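You operate a simulated robot arm through the tools that you are given. There is no shell and no other tool. Be economical: measure what you need, move in short steps, check, and stop when the job is done.

The job below is to be done with a simulated robot arm. You get a single attempt, and the scene is never put back.

TASK
Oil the middle of the offcut with the pad, then shut the pad in the square tin.

The check looks at the end state, three seconds after you hand in, the way a careful person would. Anything else that was tipped, shoved, dropped, spilled or broken makes it a failure.

THE ROBOT
A 7-joint arm with a two-finger parallel gripper, fixed in place. Base frame: the origin is at the foot of the arm, x ahead of it, y to its left, z up; the work surface is at about z = 75. Readings come in cm, degrees, newtons and seconds.
With the tool pointing down near the work surface it reaches from about 20 to 68 cm from the base axis. Its first joint turns from -66.0 to 66.0 degrees. Payload 2.4 kg.
The tool frame sits at the grasp point between the pads (the TCP): z along the fingers, y along the line on which they close. The tips reach 3 cm beyond it. Largest opening 9.4 cm; finger width 2.8, thickness 1; the body of the gripper, 5 by 9.6 cm, starts 5.5 cm behind the TCP.
Orientation is that of the tool frame in the base frame, as a unit quaternion [x, y, z, w]. With the fingers straight down and closing along the base's y, the tool's x points along the base's -x, its y along +y and its z along -z.

THE INTERFACE
- The arm moves only by the tool send_rows. Its argument "deltas" is a list of rows, each a list of 7 numbers: the turn, a rotation vector about the tool's x, y, z in units of 5 degrees (1.0 is 5 degrees), then the shift along the tool's x, y, z in units of 20 mm (1.0 is 20 mm), then the finger opening in cm, from 0 to 9.4. In form: [[rx, ry, rz, dx, dy, dz, gripper], ...]. A call has 1 to 20 rows; each row shifts and turns the commanded pose from where the row before left it, along the tool's axes as they then stand. A call with a number of a shift or a turn outside -1 to 1 is refused whole. A row lasts 0.2 s, in which the tool goes at most 5 cm and 8.6 degrees; a call with a longer step from one row to the next is refused whole, and so is a gripper value outside its range. A pose out of reach is approached as far as the arm can. The call stops where the force on the tool passes 70 N (or 10 N more than at its start, if that is more) or the arm is blocked; 0.2 s more then pass. The fingers move at their own pace (about 15.3 cm/s each) and stop on an object; they squeeze with about 44 N. The grip force told is the motor's: it shows also when the fingers shut on nothing. Time passes only in rows, and 0.2 s behind the last, so rows that do not move let the fingers close. It gives the time, the measured TCP pose, the force on the tool (base axes), the opening and the grip force at its end, in the units of the frame above (readings bear some noise), and new pictures: "show" is both (left out), scene, wrist or none.
- Cameras (640 x 400 px; columns grow to the right, rows downward): "scene" is fixed at [4.91, 48.65, 144.16]; the picture's right is [-0.59, -0.80, 0.00], its down [-0.48, 0.36, -0.80] and it looks along [0.64, -0.48, -0.60] (base axes); focal length 341 px, centre (320, 200). "wrist" rides on the gripper at [7.6, 1.4, -10.3] in the tool frame; the picture's right is [-0.18, 0.98, 0.00], its down [-0.75, -0.14, -0.64] and it looks along [-0.63, -0.12, 0.77] (tool axes); focal length 243 px, centre (320, 200). There is no depth. A picture from a camera that has moved, and an enlarged one, comes with that camera's place and axes in the base frame and with its lens.
- inspect(camera, box): a new picture of the part [left, top, right, bottom] of that camera's present view, enlarged. No time passes.
- hand_in(): hands the job in; it is judged then, once.

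Go step by step. Nothing tells you positions but the pictures and the camera data: compare them with the known pose of the tool, close in by small moves and look again before you grip or let go. The budget is 120 turns and 200 pictures, counting those below and the enlarged ones. Unless the task says otherwise, let go and move clear before handing in, and close with one line.

The tools are called after "Emit:" by a JSON object that holds its "api" and its "payload". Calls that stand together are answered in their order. send_rows: Moves the arm, as the interface text tells. Its arguments: {"type":"object","properties":{"deltas":{"type":"array","items":{"type":"array","items":{"type":"number"}}},"show":{"type":"string","enum":["both","scene","wrist","none"]}},"required":["deltas"]} The other tools are called the same way: inspect (camera, box) takes an enlarged picture of a part of a camera's view; hand_in () hands the job in.

At the start:

```text
t: 0.0
eef_pos: [35.96, 11.08, 114.3]
tool_rot: [0.001, 1.0, 0.0, 0.0]
ft_force: [0.5, 0.0, -0.5]
opening: 9.41
grasp_force: 0.0
```

scene: 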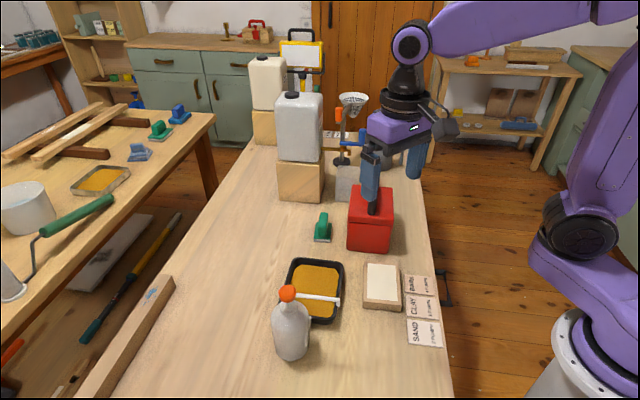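
wrist: 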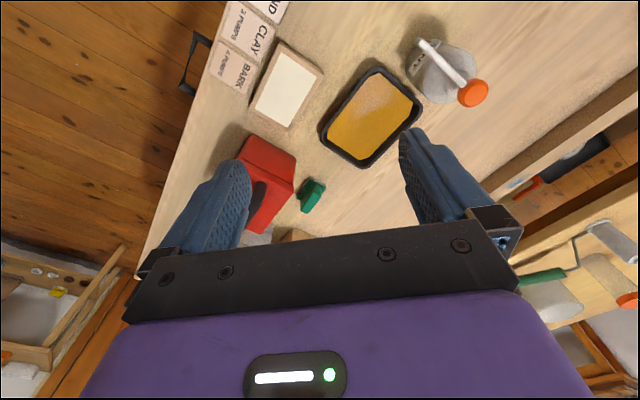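

I see a green-handled pad, a tray of oil, a red tin, a board (the offcut or a tile), cards with labels and a pump bottle. I'll enlarge the pictures to identify them.

Emit:
{"api": "inspect", "payload": {"camera": "scene", "box": [260, 170, 460, 370]}}

Emit:
{"api": "inspect", "payload": {"camera": "scene", "box": [220, 50, 420, 210]}}

Emit:
{"api": "inspect", "payload": {"camera": "wrist", "box": [160, 0, 480, 240]}}

Emit:
{"api": "inspect", "payload": {"camera": "scene", "box": [0, 90, 220, 250]}}

```text
2.00 times, centred on (360, 270) of scene
camera zoom: at [4.91, 48.65, 144.16], right [-0.59, -0.8, 0.0], down [-0.48, 0.36, -0.8], along [0.64, -0.48, -0.6], focal length 682 px, centre (240, 60)
```

zoom: 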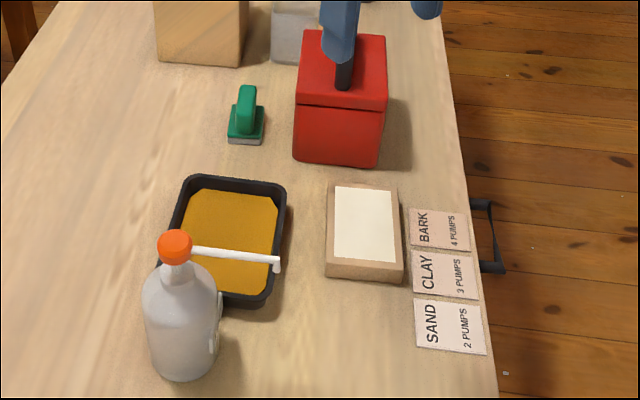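

```text
2.50 times, centred on (320, 130) of scene
camera zoom: at [4.91, 48.65, 144.16], right [-0.59, -0.8, 0.0], down [-0.48, 0.36, -0.8], along [0.64, -0.48, -0.6], focal length 852 px, centre (320, 375)
```

zoom: 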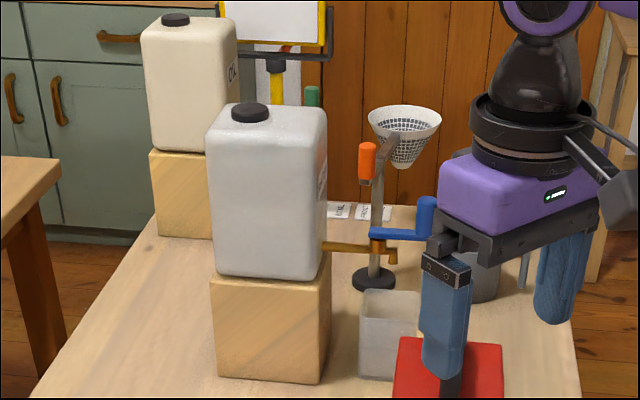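

```text
1.67 times, centred on (320, 120) of wrist
camera zoom: at [28.34, 12.44, 124.63], right [0.18, 0.98, 0.0], down [0.75, -0.14, 0.64], along [0.63, -0.12, -0.77], focal length 404 px, centre (320, 333)
```

zoom: 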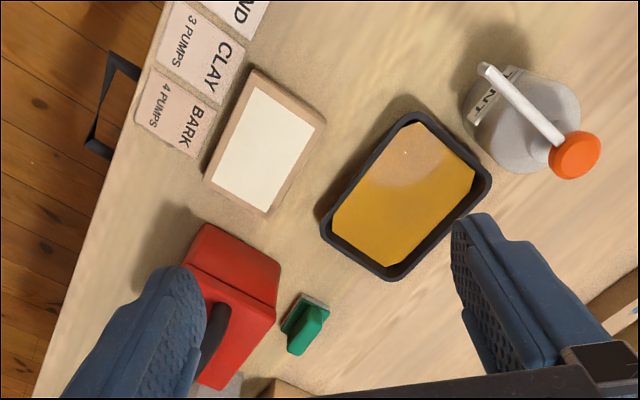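

```text
2.50 times, centred on (110, 170) of scene
camera zoom: at [4.91, 48.65, 144.16], right [-0.59, -0.8, 0.0], down [-0.48, 0.36, -0.8], along [0.64, -0.48, -0.6], focal length 852 px, centre (845, 275)
```

zoom: 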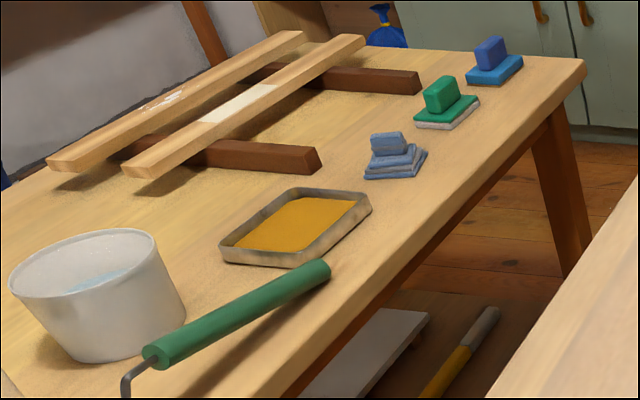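

Next I'll look closer at the bottle label, the batten with the blue mark and the jugs.

Emit:
{"api": "inspect", "payload": {"camera": "scene", "box": [60, 260, 220, 400]}}

Emit:
{"api": "inspect", "payload": {"camera": "wrist", "box": [480, 100, 640, 220]}}

Emit:
{"api": "inspect", "payload": {"camera": "wrist", "box": [380, 20, 500, 110]}}

Emit:
{"api": "inspect", "payload": {"camera": "scene", "box": [240, 20, 340, 110]}}

Emit:
{"api": "inspect", "payload": {"camera": "scene", "box": [270, 250, 430, 350]}}

```text
2.86 times, centred on (140, 330) of scene
camera zoom: at [4.91, 48.65, 144.16], right [-0.59, -0.8, 0.0], down [-0.48, 0.36, -0.8], along [0.64, -0.48, -0.6], focal length 974 px, centre (834, -171)
```

zoom: 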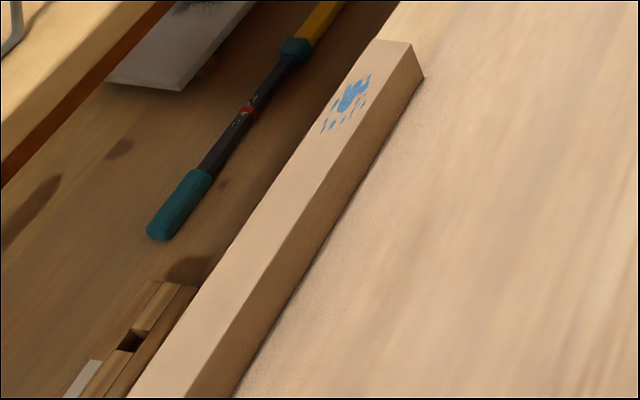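

```text
3.33 times, centred on (560, 160) of wrist
camera zoom: at [28.34, 12.44, 124.63], right [0.18, 0.98, 0.0], down [0.75, -0.14, 0.64], along [0.63, -0.12, -0.77], focal length 809 px, centre (-480, 333)
```

zoom: 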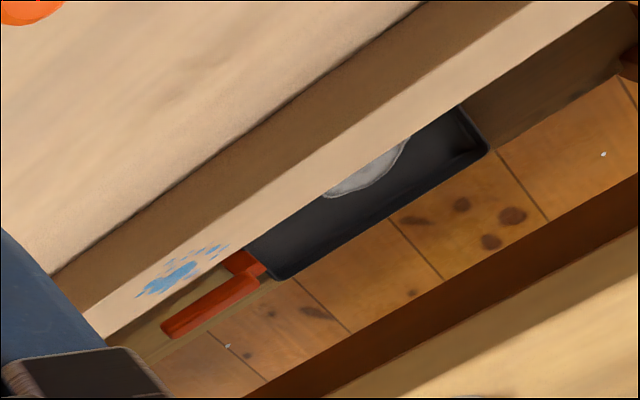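

```text
4.44 times, centred on (440, 65) of wrist
camera zoom: at [28.34, 12.44, 124.63], right [0.18, 0.98, 0.0], down [0.75, -0.14, 0.64], along [0.63, -0.12, -0.77], focal length 1078 px, centre (-213, 800)
```

zoom: 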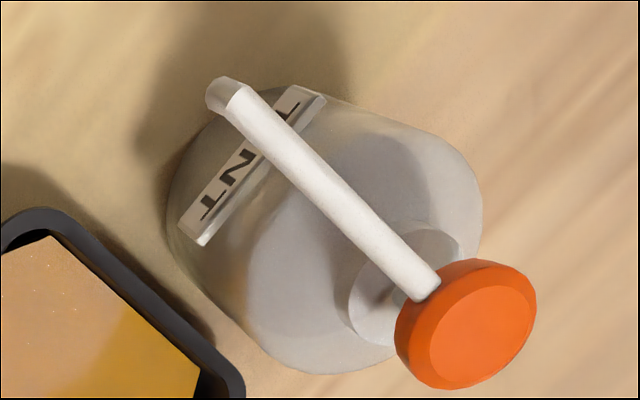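

```text
4.44 times, centred on (290, 65) of scene
camera zoom: at [4.91, 48.65, 144.16], right [-0.59, -0.8, 0.0], down [-0.48, 0.36, -0.8], along [0.64, -0.48, -0.6], focal length 1515 px, centre (453, 800)
```

zoom: 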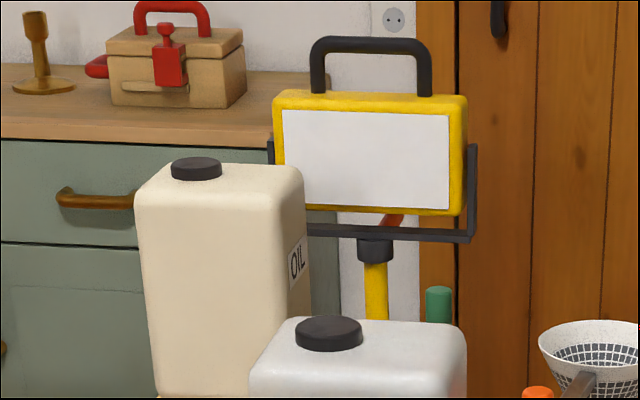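

```text
4.00 times, centred on (350, 300) of scene
camera zoom: at [4.91, 48.65, 144.16], right [-0.59, -0.8, 0.0], down [-0.48, 0.36, -0.8], along [0.64, -0.48, -0.6], focal length 1364 px, centre (200, -200)
```

zoom: 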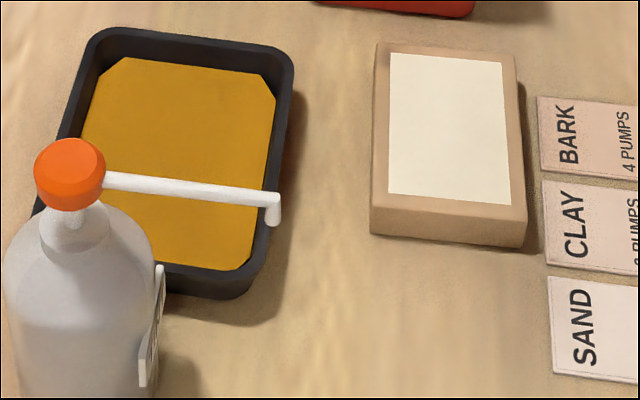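

The tin (red, with a black knob) is at roughly (56,-6). The offcut with its cream middle is near (39,3), the pad near (64,3) and the oil tray near (49,17). I'll move toward the tin for a closer look.

Emit:
{"api": "send_rows", "payload": {"deltas": [[0, 0, 0, -0.333, -0.944, 0.628, 9.4], [0, 0, 0, -0.333, -0.944, 0.628, 9.4], [0, 0, 0, -0.333, -0.944, 0.628, 9.4], [0, 0, 0, -0.333, -0.944, 0.628, 9.4], [0, 0, 0, -0.333, -0.944, 0.628, 9.4], [0, 0, 0, -0.333, -0.944, 0.628, 9.4], [0, 0, 0, -0.333, -0.944, 0.628, 9.4], [0, 0, 0, -0.333, -0.944, 0.628, 9.4], [0, 0, 0, -0.333, -0.944, 0.628, 9.4]]}}

```text
t: 2.0
eef_pos: [41.98, -5.88, 103.0]
tool_rot: [0.0, 1.0, 0.0, 0.0]
ft_force: [-0.6, 0.0, -0.7]
opening: 9.38
grasp_force: 0.1
camera wrist: at [34.39, -4.57, 113.34], right [0.18, 0.98, 0.0], down [0.75, -0.14, 0.64], along [0.63, -0.12, -0.77], focal length 243 px, centre (320, 200)
```

scene: 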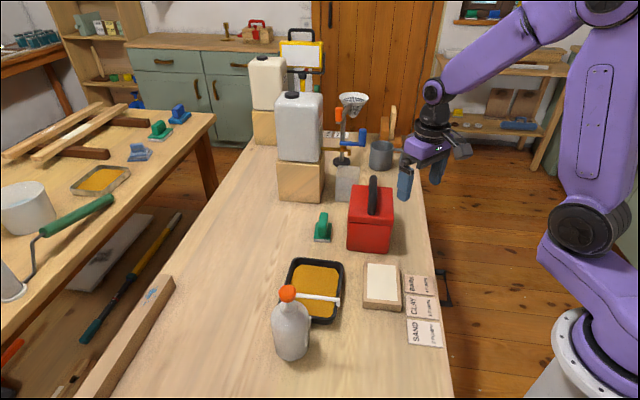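
wrist: 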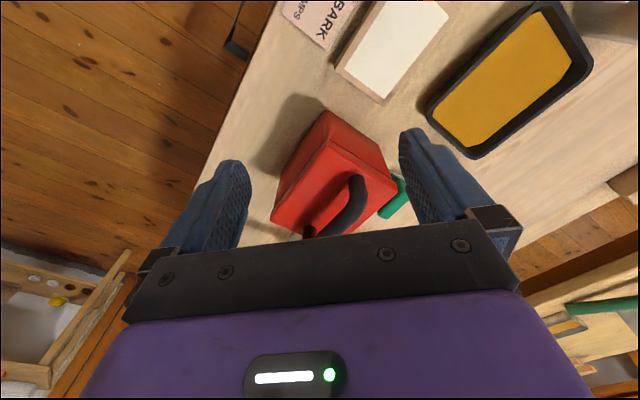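

The red box has an arched black handle, and a grey square container stands behind it. I'll zoom in to decide which is the "square tin".

Emit:
{"api": "inspect", "payload": {"camera": "scene", "box": [310, 120, 430, 260]}}

Emit:
{"api": "inspect", "payload": {"camera": "scene", "box": [310, 80, 410, 150]}}

Emit:
{"api": "inspect", "payload": {"camera": "wrist", "box": [240, 90, 440, 240]}}

Emit:
{"api": "inspect", "payload": {"camera": "wrist", "box": [320, 0, 620, 180]}}

```text
2.86 times, centred on (370, 190) of scene
camera zoom: at [4.91, 48.65, 144.16], right [-0.59, -0.8, 0.0], down [-0.48, 0.36, -0.8], along [0.64, -0.48, -0.6], focal length 974 px, centre (177, 229)
```

zoom: 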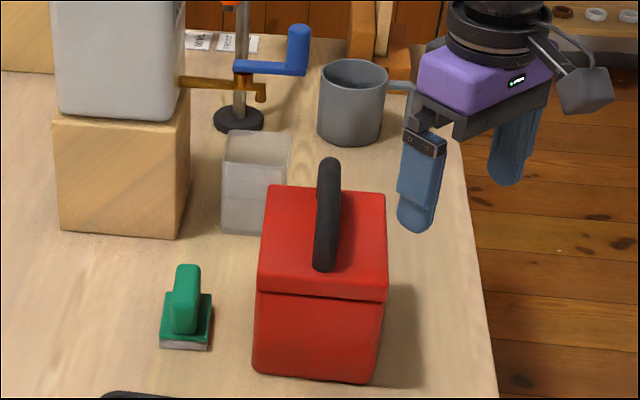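

```text
5.71 times, centred on (360, 115) of scene
camera zoom: at [4.91, 48.65, 144.16], right [-0.59, -0.8, 0.0], down [-0.48, 0.36, -0.8], along [0.64, -0.48, -0.6], focal length 1948 px, centre (91, 686)
```

zoom: 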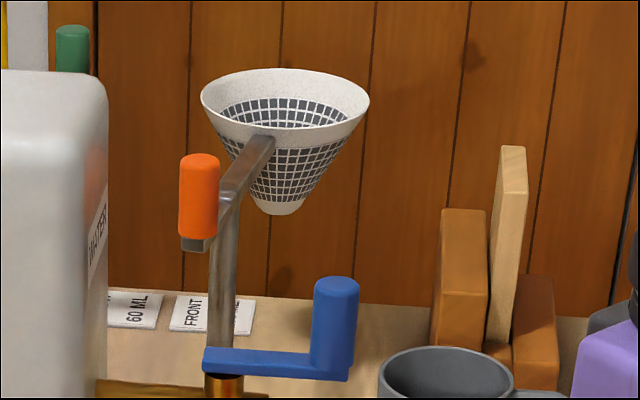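

```text
2.67 times, centred on (340, 165) of wrist
camera zoom: at [34.39, -4.57, 113.34], right [0.18, 0.98, 0.0], down [0.75, -0.14, 0.64], along [0.63, -0.12, -0.77], focal length 647 px, centre (267, 293)
```

zoom: 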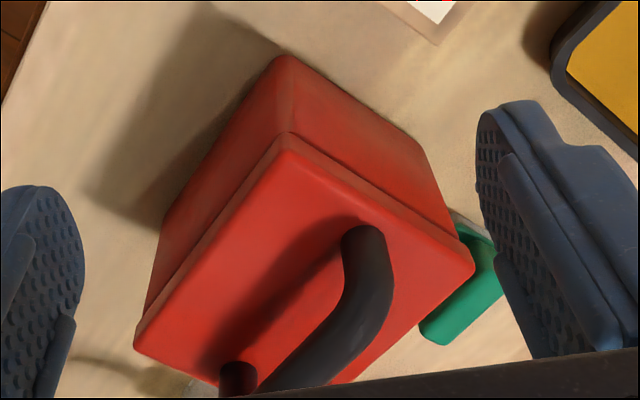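

```text
2.13 times, centred on (470, 90) of wrist
camera zoom: at [34.39, -4.57, 113.34], right [0.18, 0.98, 0.0], down [0.75, -0.14, 0.64], along [0.63, -0.12, -0.77], focal length 518 px, centre (0, 435)
```

zoom: 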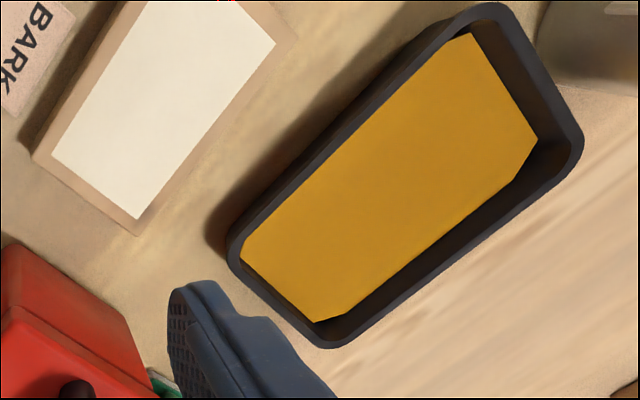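

The red box (lid about 12x17 cm, lid top z≈85) is the tin. Its handle arch is centred near (59,-8.4) and runs along (0.7,-0.7). I'll turn the tool 45° so the fingers straddle the handle, then look along it.

Emit:
{"api": "send_rows", "payload": {"deltas": [[0, 0, 1, 0, 0, 0, 9.4], [0, 0, 1, 0, 0, 0, 9.4], [0, 0, 1, 0, 0, 0, 9.4], [0, 0, 1, 0, 0, 0, 9.4], [0, 0, 1, 0, 0, 0, 9.4], [0, 0, 1, 0, 0, 0, 9.4], [0, 0, 1, 0, 0, 0, 9.4], [0, 0, 1, 0, 0, 0, 9.4], [0, 0, 1, 0, 0, 0, 9.4], [0, 0, 0, -0.424, 0.99, 0, 9.4], [0, 0, 0, -0.424, 0.99, 0, 9.4], [0, 0, 0, -0.424, 0.99, 0, 9.4], [0, 0, 0, -0.424, 0.99, 0, 9.4], [0, 0, 0, -0.424, 0.99, 0, 9.4]]}}

```text
t: 5.0
eef_pos: [51.89, -2.01, 102.93]
tool_rot: [0.383, 0.924, 0.0, 0.0]
ft_force: [0.6, -0.4, 0.2]
opening: 9.41
grasp_force: 0.0
camera wrist: at [47.54, 4.36, 113.34], right [0.83, 0.56, 0.0], down [0.43, -0.63, 0.64], along [0.36, -0.53, -0.77], focal length 243 px, centre (320, 200)
```

scene: 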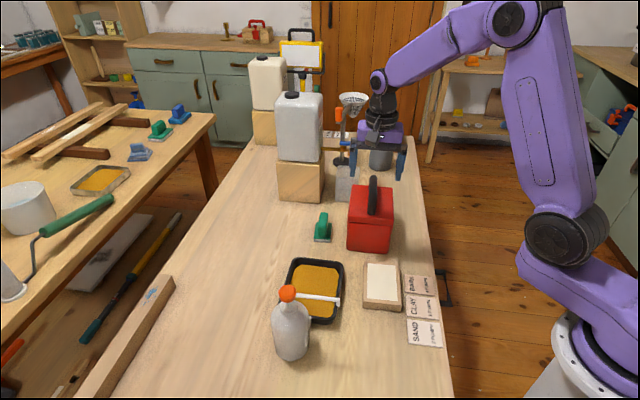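
wrist: 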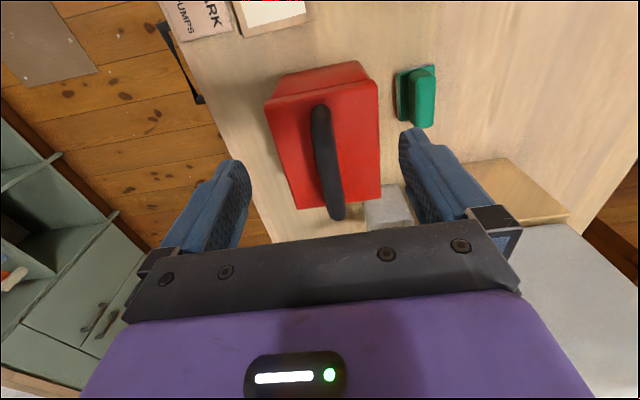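

The handle runs along the lid's centre line, centred at about (58,-8.4). I'll move over it at the same height and check.

Emit:
{"api": "send_rows", "payload": {"deltas": [[0, 0, 0, -0.884, -0.02, 0, 9.4], [0, 0, 0, -0.884, -0.02, 0, 9.4], [0, 0, 0, -0.884, -0.02, 0, 9.4], [0, 0, 0, -0.884, -0.02, 0, 9.4], [0, 0, 0, -0.884, -0.02, 0, 9.4], [0, 0, 0, 0, 0, 0.8, 9.4], [0, 0, 0, 0, 0, 0.8, 9.4]]}}

Emit:
{"api": "inspect", "payload": {"camera": "scene", "box": [330, 120, 430, 250]}}

Emit:
{"api": "inspect", "payload": {"camera": "wrist", "box": [220, 60, 420, 240]}}

```text
t: 6.6
eef_pos: [58.02, -8.38, 99.77]
tool_rot: [0.382, 0.924, 0.0, 0.001]
ft_force: [-0.1, -0.8, -0.1]
opening: 9.39
grasp_force: 0.1
camera wrist: at [53.76, -2.03, 110.06], right [0.83, 0.56, 0.0], down [0.43, -0.63, 0.64], along [0.36, -0.53, -0.77], focal length 243 px, centre (320, 200)
```

scene: 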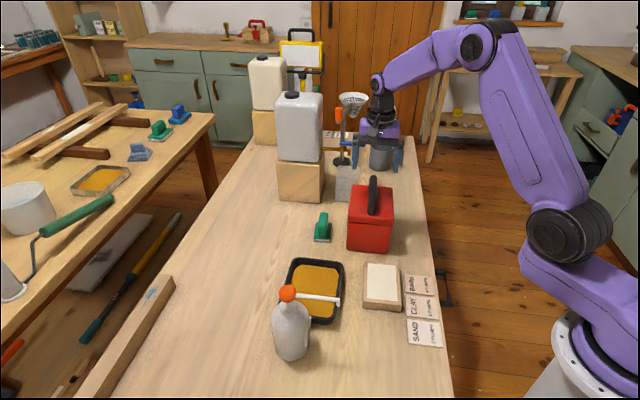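
wrist: 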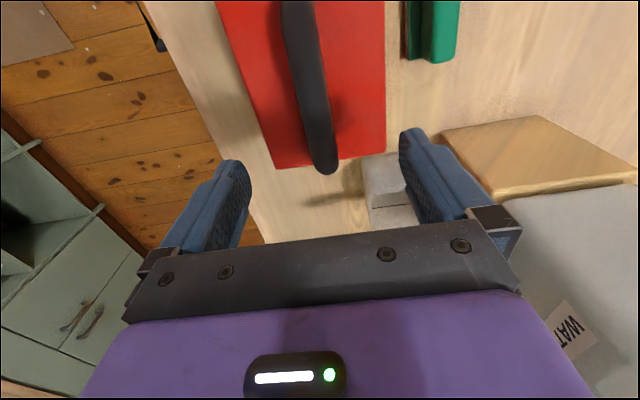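

```text
3.08 times, centred on (380, 185) of scene
camera zoom: at [4.91, 48.65, 144.16], right [-0.59, -0.8, 0.0], down [-0.48, 0.36, -0.8], along [0.64, -0.48, -0.6], focal length 1049 px, centre (135, 246)
```

zoom: 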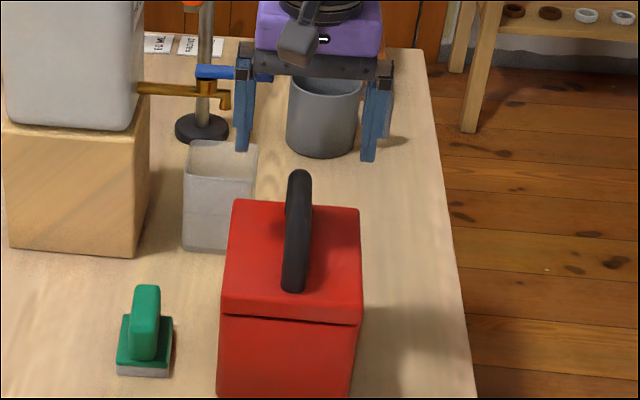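

```text
2.22 times, centred on (320, 150) of wrist
camera zoom: at [53.76, -2.03, 110.06], right [0.83, 0.56, 0.0], down [0.43, -0.63, 0.64], along [0.36, -0.53, -0.77], focal length 539 px, centre (320, 311)
```

zoom: 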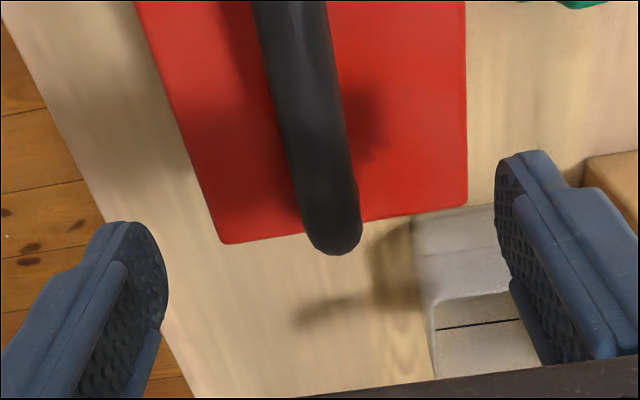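

The fingers straddle the handle line, with a lateral offset below 0.5 cm. I'll descend most of the way and check.

Emit:
{"api": "send_rows", "payload": {"deltas": [[0, 0, 0, 0, -0.1, 0.8, 9.4], [0, 0, 0, 0, 0, 0.8, 9.4], [0, 0, 0, 0, 0, 0.8, 9.4], [0, 0, 0, 0, 0, 0.7, 9.4]]}}

Emit:
{"api": "inspect", "payload": {"camera": "scene", "box": [330, 120, 430, 250]}}

```text
t: 7.6
eef_pos: [58.0, -8.5, 93.52]
tool_rot: [0.383, 0.924, 0.001, -0.001]
ft_force: [-0.5, 0.0, -0.8]
opening: 9.41
grasp_force: 0.0
camera wrist: at [53.63, -2.14, 103.84], right [0.83, 0.56, 0.0], down [0.43, -0.63, 0.64], along [0.36, -0.53, -0.77], focal length 243 px, centre (320, 200)
```

scene: 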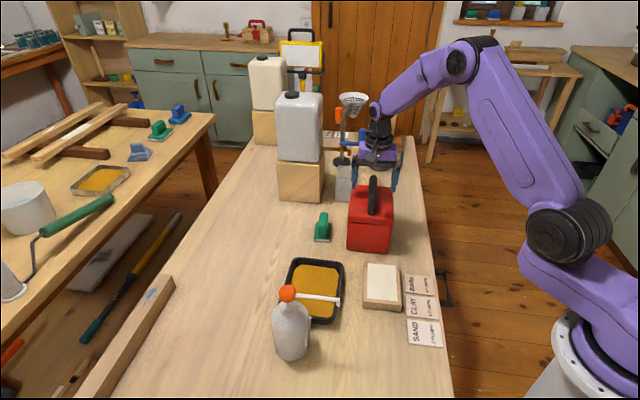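
wrist: 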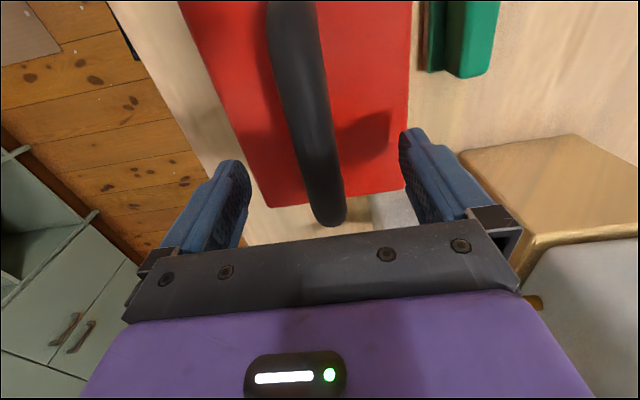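

```text
3.08 times, centred on (380, 185) of scene
camera zoom: at [4.91, 48.65, 144.16], right [-0.59, -0.8, 0.0], down [-0.48, 0.36, -0.8], along [0.64, -0.48, -0.6], focal length 1049 px, centre (135, 246)
```

zoom: 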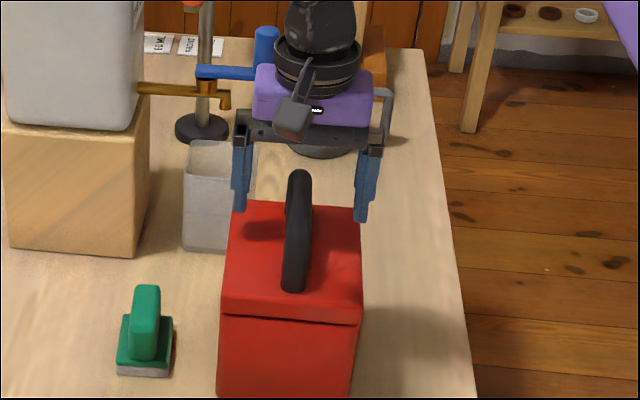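

The handle top is at about z 93 and centred between the fingers. I'll go down to 91.3 and close.

Emit:
{"api": "send_rows", "payload": {"deltas": [[0, 0, 0, 0, 0, 0.6, 9.4], [0, 0, 0, 0, 0, 0.5, 9.4], [0, 0, 0, 0, 0, 0, 5], [0, 0, 0, 0, 0, 0, 3], [0, 0, 0, 0, 0, 0, 0], [0, 0, 0, 0, 0, 0, 0], [0, 0, 0, 0, 0, 0, 0]]}}

```text
t: 9.2
eef_pos: [57.93, -8.44, 91.34]
tool_rot: [0.382, 0.924, 0.0, 0.0]
ft_force: [3.4, 2.4, 2.5]
opening: 2.58
grasp_force: 43.8
camera wrist: at [53.5, -2.11, 101.68], right [0.83, 0.56, 0.0], down [0.43, -0.63, 0.64], along [0.36, -0.53, -0.77], focal length 243 px, centre (320, 200)
```

scene: 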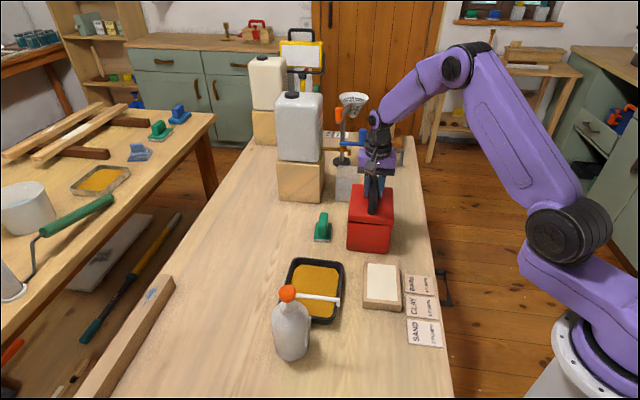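
wrist: 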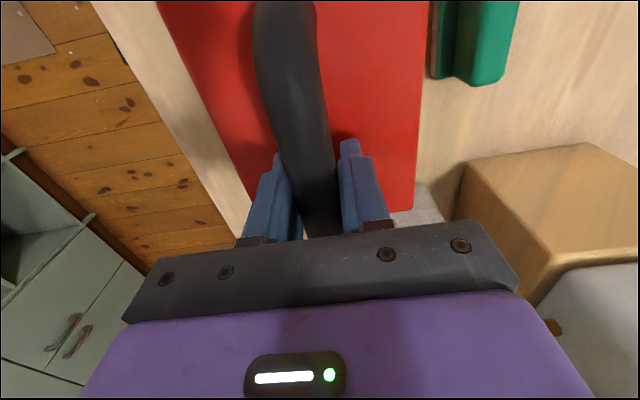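

The handle is held, with the opening at 2.6 cm. I'll lift slowly by 2 cm and watch the force and whether the lid separates.

Emit:
{"api": "send_rows", "payload": {"deltas": [[0, 0, 0, 0, 0, -0.25, 0], [0, 0, 0, 0, 0, -0.25, 0], [0, 0, 0, 0, 0, -0.25, 0], [0, 0, 0, 0, 0, -0.25, 0]], "show": "none"}}

Emit:
{"api": "inspect", "payload": {"camera": "scene", "box": [330, 140, 430, 270]}}

```text
t: 10.2
eef_pos: [57.89, -8.43, 93.34]
tool_rot: [0.383, 0.924, 0.0, -0.001]
ft_force: [-0.2, 1.0, -4.3]
opening: 2.58
grasp_force: 44.2
```

```text
3.08 times, centred on (380, 205) of scene
camera zoom: at [4.92, 48.65, 144.16], right [-0.59, -0.8, 0.0], down [-0.48, 0.36, -0.8], along [0.64, -0.48, -0.6], focal length 1049 px, centre (135, 185)
```

zoom: 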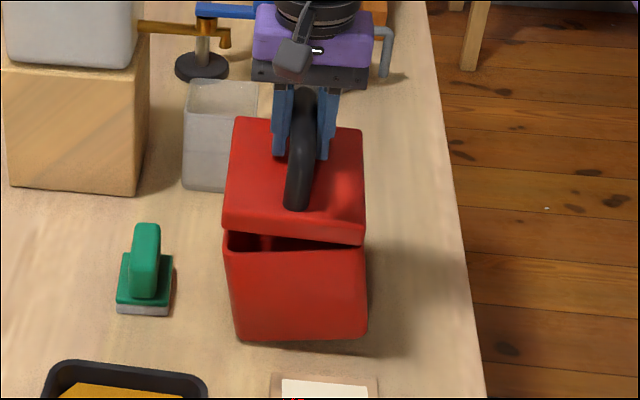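

The lid opens on the left, but the right side seems to drag the box up, either a hinge or a jam. I'll look at both views before moving.

Emit:
{"api": "inspect", "payload": {"camera": "scene", "box": [340, 180, 410, 260]}}

Emit:
{"api": "inspect", "payload": {"camera": "wrist", "box": [120, 0, 480, 240]}}

```text
5.00 times, centred on (375, 220) of scene
camera zoom: at [4.92, 48.65, 144.16], right [-0.59, -0.8, 0.0], down [-0.48, 0.36, -0.8], along [0.64, -0.48, -0.6], focal length 1705 px, centre (45, 100)
```

zoom: 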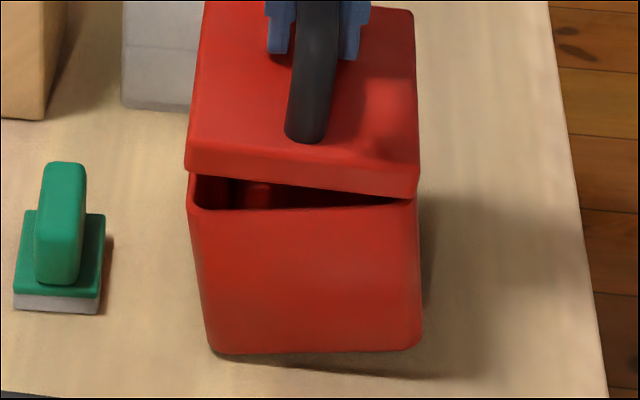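

```text
1.67 times, centred on (300, 120) of wrist
camera zoom: at [53.55, -2.12, 103.71], right [0.83, 0.56, 0.0], down [0.43, -0.63, 0.64], along [0.36, -0.53, -0.77], focal length 404 px, centre (353, 333)
```

zoom: 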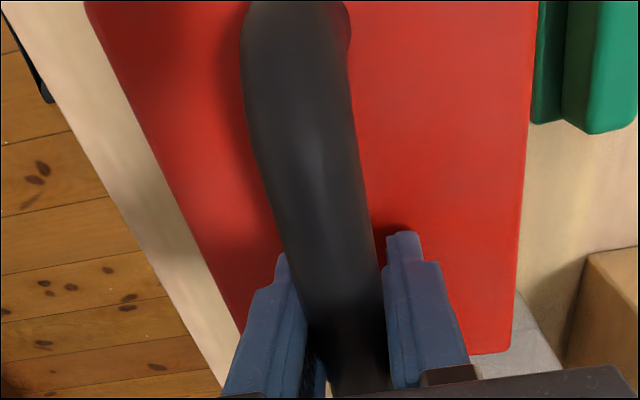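

The box itself tilted, so the lid is hinged along its right edge (-x,-y side). I'll set it back down exactly, then swing the lid about that hinge.

Emit:
{"api": "send_rows", "payload": {"deltas": [[0, 0, 0, 0, 0, 0.25, 0], [0, 0, 0, 0, 0, 0.25, 0], [0, 0, 0, 0, 0, 0.25, 0], [0, 0, 0, 0, 0, 0.25, 0]], "show": "none"}}

Emit:
{"api": "inspect", "payload": {"camera": "scene", "box": [340, 180, 410, 260]}}

```text
t: 11.2
eef_pos: [57.98, -8.67, 91.43]
tool_rot: [0.383, 0.924, 0.0, -0.001]
ft_force: [-1.5, -1.3, 1.4]
opening: 2.56
grasp_force: 44.1
```

```text
5.00 times, centred on (375, 220) of scene
camera zoom: at [4.9, 48.65, 144.16], right [-0.59, -0.8, 0.0], down [-0.48, 0.36, -0.8], along [0.64, -0.48, -0.6], focal length 1705 px, centre (45, 100)
```

zoom: 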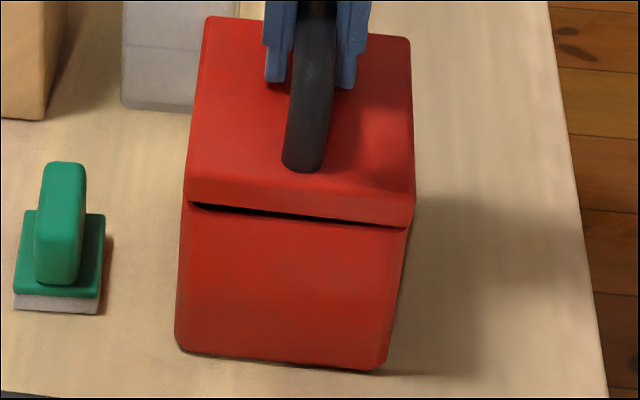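

The box is back down with the lid almost shut. Now I'll swing the first 20° about the hinge in small steps.

Emit:
{"api": "send_rows", "payload": {"deltas": [[-0.5, 0, 0, 0, -0.186, -0.127, 0], [-0.5, 0, 0, 0, -0.186, -0.127, 0], [-0.5, 0, 0, 0, -0.186, -0.127, 0], [-0.5, 0, 0, 0, -0.186, -0.127, 0], [-0.5, 0, 0, 0, -0.186, -0.127, 0], [-0.5, 0, 0, 0, -0.186, -0.127, 0], [-0.5, 0, 0, 0, -0.186, -0.127, 0], [-0.5, 0, 0, 0, -0.186, -0.127, 0]]}}

Emit:
{"api": "inspect", "payload": {"camera": "scene", "box": [340, 160, 420, 260]}}

```text
t: 13.0
eef_pos: [55.62, -10.62, 92.88]
tool_rot: [0.378, 0.909, 0.161, 0.066]
ft_force: [-2.2, 5.0, 10.2]
opening: 2.56
grasp_force: 43.7
camera wrist: at [48.74, -6.94, 103.04], right [0.78, 0.52, 0.34], down [0.28, -0.78, 0.55], along [0.55, -0.34, -0.76], focal length 243 px, centre (320, 200)
```

scene: 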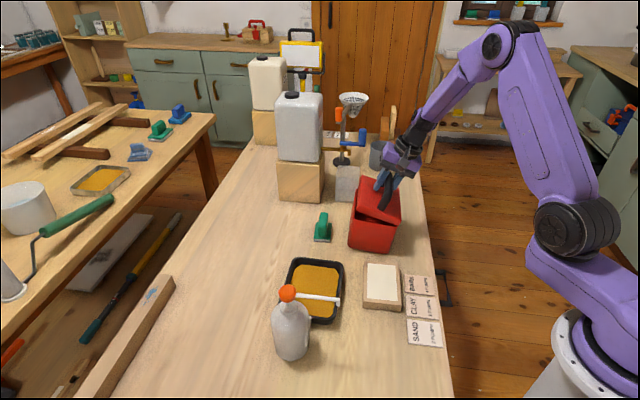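
wrist: 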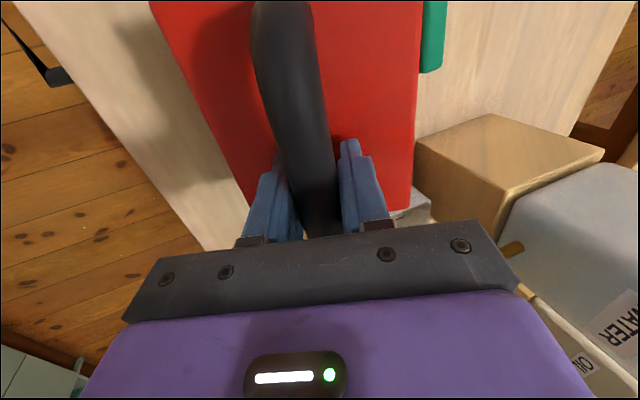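

```text
4.00 times, centred on (380, 210) of scene
camera zoom: at [4.89, 48.67, 144.16], right [-0.59, -0.8, 0.0], down [-0.48, 0.36, -0.8], along [0.64, -0.48, -0.6], focal length 1364 px, centre (80, 160)
```

zoom: 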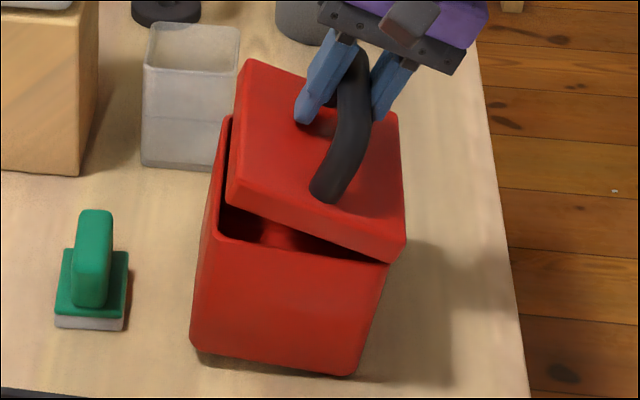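

The lid is swinging, but the tool is pressing down (+10 N) and the near bottom edge of the tin has lifted slightly. I'll relieve it by moving up 4 mm and look again.

Emit:
{"api": "send_rows", "payload": {"deltas": [[0, 0, 0, 0, 0.034, -0.094, 0], [0, 0, 0, 0, 0.034, -0.094, 0]], "show": "none"}}

Emit:
{"api": "inspect", "payload": {"camera": "scene", "box": [340, 160, 420, 260]}}

```text
t: 13.6
eef_pos: [55.58, -10.78, 93.19]
tool_rot: [0.377, 0.91, 0.16, 0.066]
ft_force: [0.9, 0.7, -3.5]
opening: 2.55
grasp_force: 43.5
```

```text
4.00 times, centred on (380, 210) of scene
camera zoom: at [4.92, 48.65, 144.16], right [-0.59, -0.8, 0.0], down [-0.48, 0.36, -0.8], along [0.64, -0.48, -0.6], focal length 1364 px, centre (80, 160)
```

zoom: 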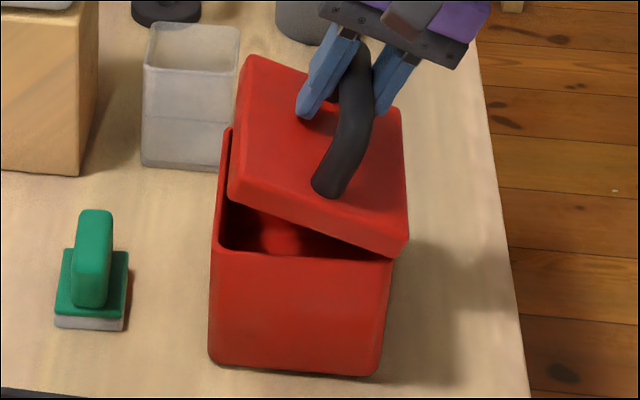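

The box is now sitting flat and it is clearly a hinge, slightly farther out than I assumed. I'll continue the swing with the corrected radius.

Emit:
{"api": "send_rows", "payload": {"deltas": [[-0.5, 0, 0, 0, -0.185, -0.149, 0], [-0.5, 0, 0, 0, -0.185, -0.149, 0], [-0.5, 0, 0, 0, -0.185, -0.149, 0], [-0.5, 0, 0, 0, -0.185, -0.149, 0], [-0.5, 0, 0, 0, -0.185, -0.149, 0], [-0.5, 0, 0, 0, -0.185, -0.149, 0]], "show": "none"}}

Emit:
{"api": "inspect", "payload": {"camera": "scene", "box": [340, 160, 420, 260]}}

```text
t: 15.0
eef_pos: [53.71, -12.71, 93.95]
tool_rot: [0.365, 0.881, 0.278, 0.115]
ft_force: [-0.5, 0.7, -4.3]
opening: 2.58
grasp_force: 44.2
```

```text
4.00 times, centred on (380, 210) of scene
camera zoom: at [4.92, 48.65, 144.16], right [-0.59, -0.8, 0.0], down [-0.48, 0.36, -0.8], along [0.64, -0.48, -0.6], focal length 1364 px, centre (80, 160)
```

zoom: 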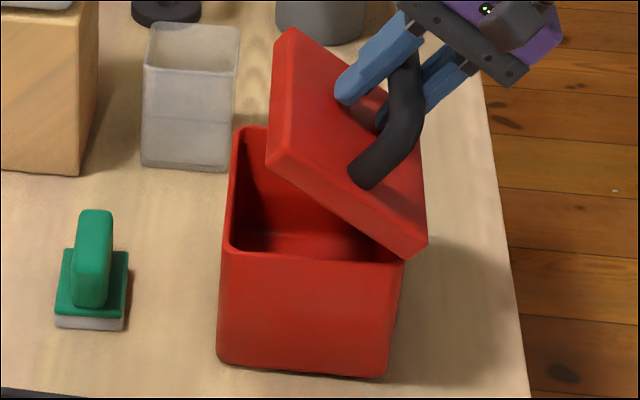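

The lid is opening well, with the tin sliding only a few mm. I'll continue with slightly less outward travel.

Emit:
{"api": "send_rows", "payload": {"deltas": [[-0.5, 0, 0, 0, -0.17, -0.135, 0], [-0.5, 0, 0, 0, -0.17, -0.135, 0], [-0.5, 0, 0, 0, -0.17, -0.135, 0], [-0.5, 0, 0, 0, -0.17, -0.135, 0], [-0.5, 0, 0, 0, -0.17, -0.135, 0], [-0.5, 0, 0, 0, -0.17, -0.135, 0]], "show": "none"}}

Emit:
{"api": "inspect", "payload": {"camera": "scene", "box": [340, 160, 420, 260]}}

```text
t: 16.4
eef_pos: [51.92, -14.48, 93.95]
tool_rot: [0.345, 0.837, 0.393, 0.163]
ft_force: [0.3, 2.0, 20.0]
opening: 2.56
grasp_force: 44.3
```

```text
4.00 times, centred on (380, 210) of scene
camera zoom: at [4.88, 48.67, 144.16], right [-0.59, -0.8, 0.0], down [-0.48, 0.36, -0.8], along [0.64, -0.48, -0.6], focal length 1364 px, centre (80, 160)
```

zoom: 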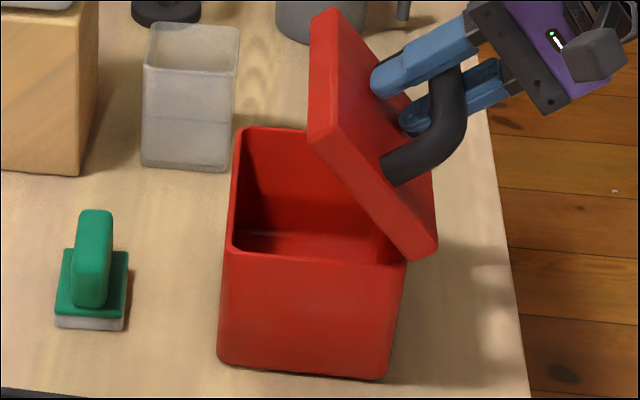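

It's pressing at 20 N, so I'll raise 3 mm and then continue with the better radius.

Emit:
{"api": "send_rows", "payload": {"deltas": [[0, 0, 0, 0, 0.115, -0.096, 0], [-0.5, 0, 0, 0, -0.185, -0.149, 0], [-0.5, 0, 0, 0, -0.185, -0.149, 0], [-0.5, 0, 0, 0, -0.185, -0.149, 0], [-0.5, 0, 0, 0, -0.185, -0.149, 0], [-0.5, 0, 0, 0, -0.185, -0.149, 0]], "show": "none"}}

Emit:
{"api": "inspect", "payload": {"camera": "scene", "box": [340, 160, 420, 260]}}

```text
t: 17.8
eef_pos: [50.17, -16.32, 93.48]
tool_rot: [0.328, 0.789, 0.48, 0.2]
ft_force: [-7.8, -1.2, 19.1]
opening: 2.58
grasp_force: 44.0
```

```text
4.00 times, centred on (380, 210) of scene
camera zoom: at [4.86, 48.66, 144.16], right [-0.59, -0.8, 0.0], down [-0.48, 0.36, -0.8], along [0.64, -0.48, -0.6], focal length 1364 px, centre (80, 160)
```

zoom: 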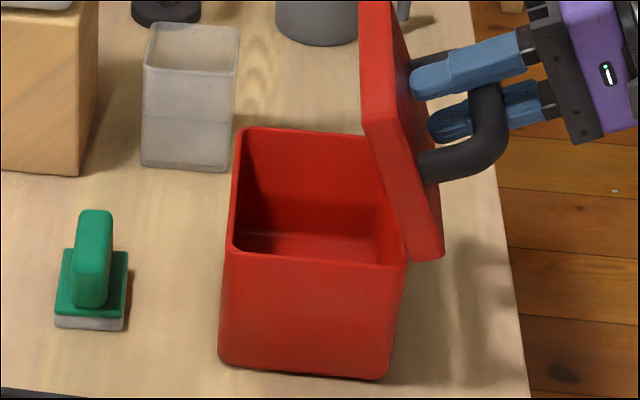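

The lid is now around 65–70° and the tin is steady. I'll relieve the pressure again and continue.

Emit:
{"api": "send_rows", "payload": {"deltas": [[0, 0, 0, 0, 0.133, -0.07, 0], [-0.5, 0, 0, 0, -0.175, -0.149, 0], [-0.5, 0, 0, 0, -0.175, -0.149, 0], [-0.5, 0, 0, 0, -0.175, -0.149, 0], [-0.5, 0, 0, 0, -0.175, -0.149, 0], [-0.5, 0, 0, 0, -0.175, -0.149, 0]], "show": "scene"}}

Emit:
{"api": "inspect", "payload": {"camera": "scene", "box": [340, 160, 420, 260]}}

```text
t: 19.2
eef_pos: [48.76, -17.73, 92.75]
tool_rot: [0.303, 0.732, 0.564, 0.234]
ft_force: [2.0, 1.5, 1.1]
opening: 2.55
grasp_force: 43.6
```

scene: 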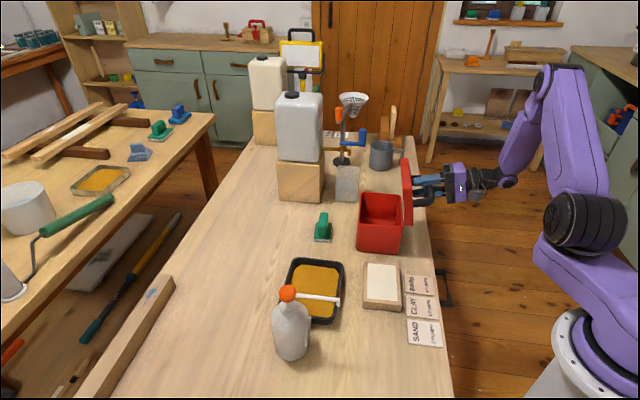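

```text
4.00 times, centred on (380, 210) of scene
camera zoom: at [4.92, 48.66, 144.16], right [-0.59, -0.8, 0.0], down [-0.48, 0.36, -0.8], along [0.64, -0.48, -0.6], focal length 1364 px, centre (80, 160)
```

zoom: 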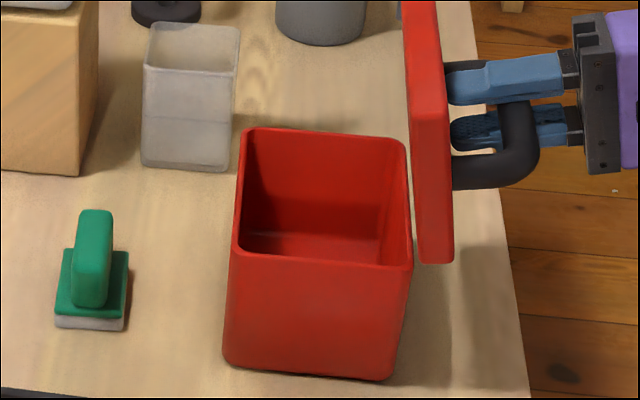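

The lid is close to vertical and the tin is sitting flat. I'll take it about 15° further.

Emit:
{"api": "send_rows", "payload": {"deltas": [[-0.5, 0, 0, 0, -0.18, -0.149, 0], [-0.5, 0, 0, 0, -0.18, -0.149, 0], [-0.5, 0, 0, 0, -0.18, -0.149, 0], [-0.5, 0, 0, 0, -0.18, -0.149, 0], [-0.5, 0, 0, 0, -0.18, -0.149, 0], [-0.5, 0, 0, 0, -0.18, -0.149, 0]], "show": "scene"}}

Emit:
{"api": "inspect", "payload": {"camera": "scene", "box": [340, 160, 420, 260]}}

```text
t: 20.6
eef_pos: [47.35, -19.05, 90.99]
tool_rot: [0.27, 0.653, 0.653, 0.272]
ft_force: [2.6, -4.3, 14.0]
opening: 2.56
grasp_force: 43.9
```

scene: 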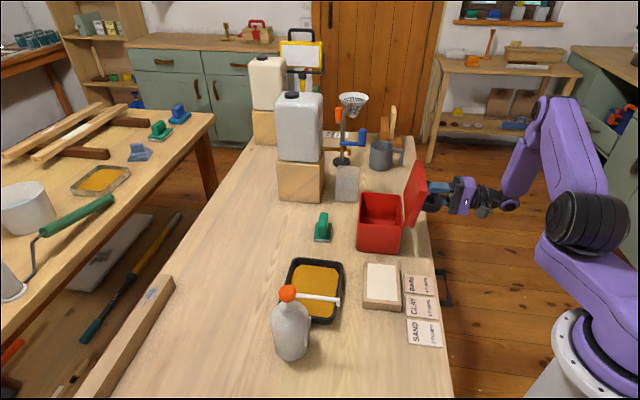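

```text
4.00 times, centred on (380, 210) of scene
camera zoom: at [4.9, 48.65, 144.16], right [-0.59, -0.8, 0.0], down [-0.48, 0.36, -0.8], along [0.64, -0.48, -0.6], focal length 1364 px, centre (80, 160)
```

zoom: 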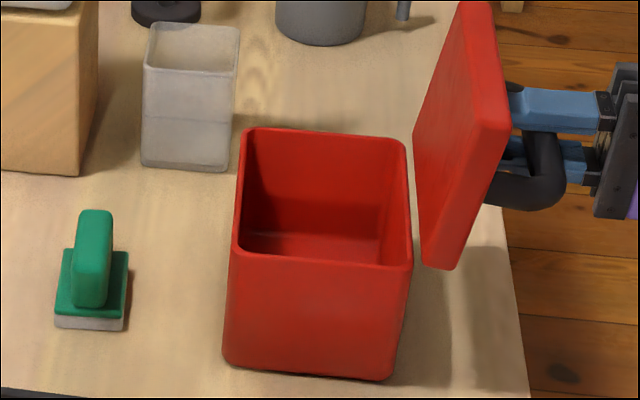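

The lid is past vertical. I'll open the fingers slightly to see whether it rests on a stop.

Emit:
{"api": "send_rows", "payload": {"deltas": [[0, 0, 0, 0, 0, 0, 3.2], [0, 0, 0, 0, 0, 0, 3.8], [0, 0, 0, 0, 0, 0, 4.4], [0, 0, 0, 0, 0, 0, 4.4]], "show": "both"}}

Emit:
{"api": "inspect", "payload": {"camera": "scene", "box": [340, 160, 420, 260]}}

```text
t: 21.6
eef_pos: [47.26, -19.0, 90.77]
tool_rot: [0.27, 0.653, 0.653, 0.271]
ft_force: [0.2, 0.0, 0.0]
opening: 4.4
grasp_force: 0.0
camera wrist: at [34.69, -20.95, 92.36], right [0.13, -0.13, 0.98], down [0.08, -0.99, -0.14], along [0.99, 0.1, -0.12], focal length 243 px, centre (320, 200)
```

scene: 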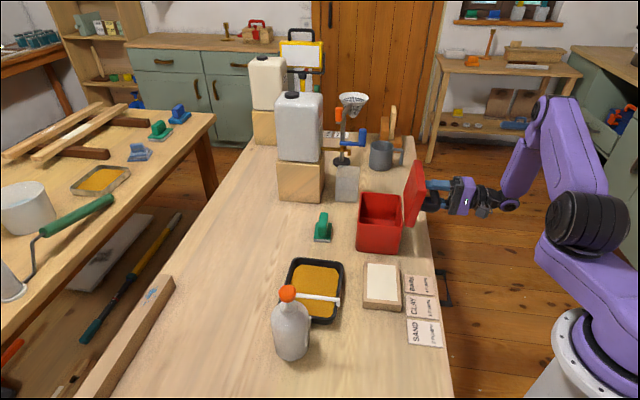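
wrist: 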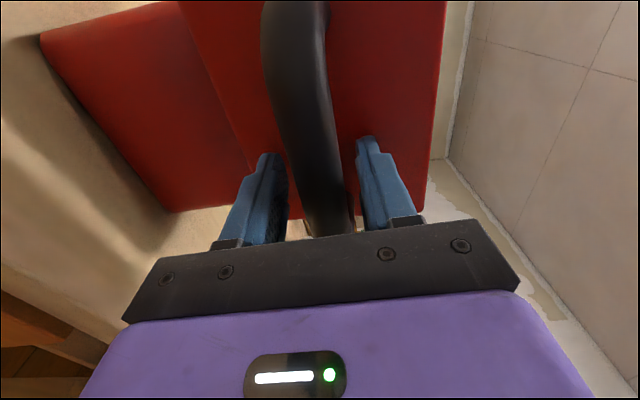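

```text
4.00 times, centred on (380, 210) of scene
camera zoom: at [4.91, 48.65, 144.16], right [-0.59, -0.8, 0.0], down [-0.48, 0.36, -0.8], along [0.64, -0.48, -0.6], focal length 1364 px, centre (80, 160)
```

zoom: 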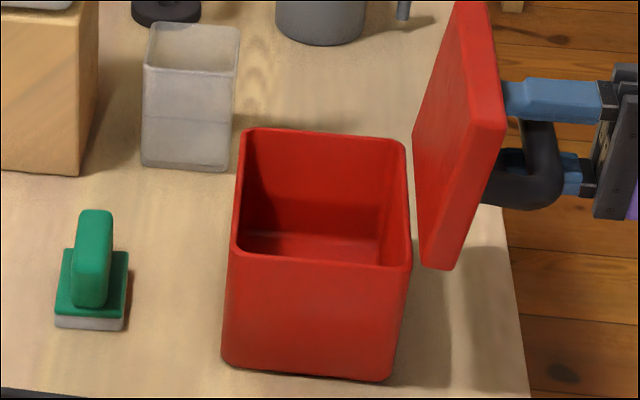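

The lid rests open on its own with zero force. I'll back the fingers out horizontally, then rise and turn the tool upright again.

Emit:
{"api": "send_rows", "payload": {"deltas": [[0, 0, 0, 0, 0, -0.3, 4.8], [0, 0, 0, 0, 0, -0.5, 4.8], [0, 0, 0, 0, 0, -0.8, 4.8], [0, 0, 0, 0, 0, -0.8, 4.8], [0, 0, 0, 0, 0, -0.8, 4.8], [0, 0, 0, 0, 0, -0.8, 4.8]], "show": "scene"}}

```text
t: 23.0
eef_pos: [41.51, -24.84, 90.91]
tool_rot: [0.27, 0.654, 0.653, 0.27]
ft_force: [1.2, -0.7, -0.3]
opening: 4.78
grasp_force: 0.2
```

scene: 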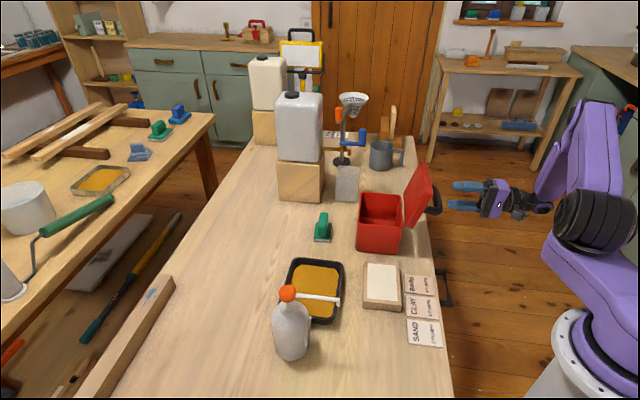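

Clear of the handle. I'll rise, then turn upright.

Emit:
{"api": "send_rows", "payload": {"deltas": [[0, 0, 0, 0, 1, 0, 5], [0, 0, 0, 0, 1, 0, 5], [0, 0, 0, 0, 1, 0, 5], [0, 0, 0, 0, 1, 0, 5], [0, 0, 0, 0, 1, 0, 5], [0, 0, 0, 0, 1, 0, 5], [0, 0, 0, 0, 1, 0, 5], [0, 0, 0, 0, 1, 0, 5], [0, 0, 0, 0, 1, 0, 5], [0, 0, 0, 0, 1, 0, 5]], "show": "none"}}

Emit:
{"api": "send_rows", "payload": {"deltas": [[1, 0, 0, 0, 0, 0, 5], [1, 0, 0, 0, 0, 0, 5], [1, 0, 0, 0, 0, 0, 5], [1, 0, 0, 0, 0, 0, 5], [1, 0, 0, 0, 0, 0, 5], [1, 0, 0, 0, 0, 0, 5], [1, 0, 0, 0, 0, 0, 5], [1, 0, 0, 0, 0, 0, 5], [1, 0, 0, 0, 0, 0, 5], [1, 0, 0, 0, 0, 0, 5], [1, 0, 0, 0, 0, 0, 5], [1, 0, 0, 0, 0, 0, 5], [1, 0, 0, 0, 0, 0, 5], [1, 0, 0, 0, 0, 0, 5], [1, 0, 0, 0, 0, 0, 5], [1, 0, 0, 0, 0, 0, 5], [1, 0, 0, 0, 0, 0, 5], [1, 0, 0, 0, 0, 0, 5]], "show": "scene"}}

```text
t: 25.2
eef_pos: [41.61, -24.81, 110.8]
tool_rot: [0.27, 0.654, 0.653, 0.27]
ft_force: [-0.3, -0.5, 0.0]
opening: 4.98
grasp_force: 0.1
```

```text
t: 29.0
eef_pos: [41.59, -24.87, 110.69]
tool_rot: [0.382, 0.924, -0.001, 0.0]
ft_force: [-0.6, -0.6, -0.4]
opening: 4.99
grasp_force: 0.0
```

scene: 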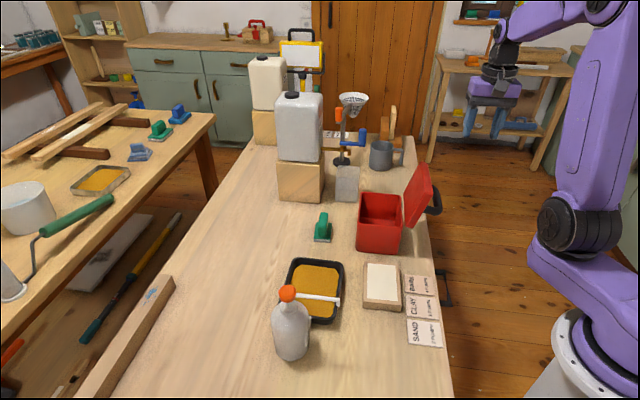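

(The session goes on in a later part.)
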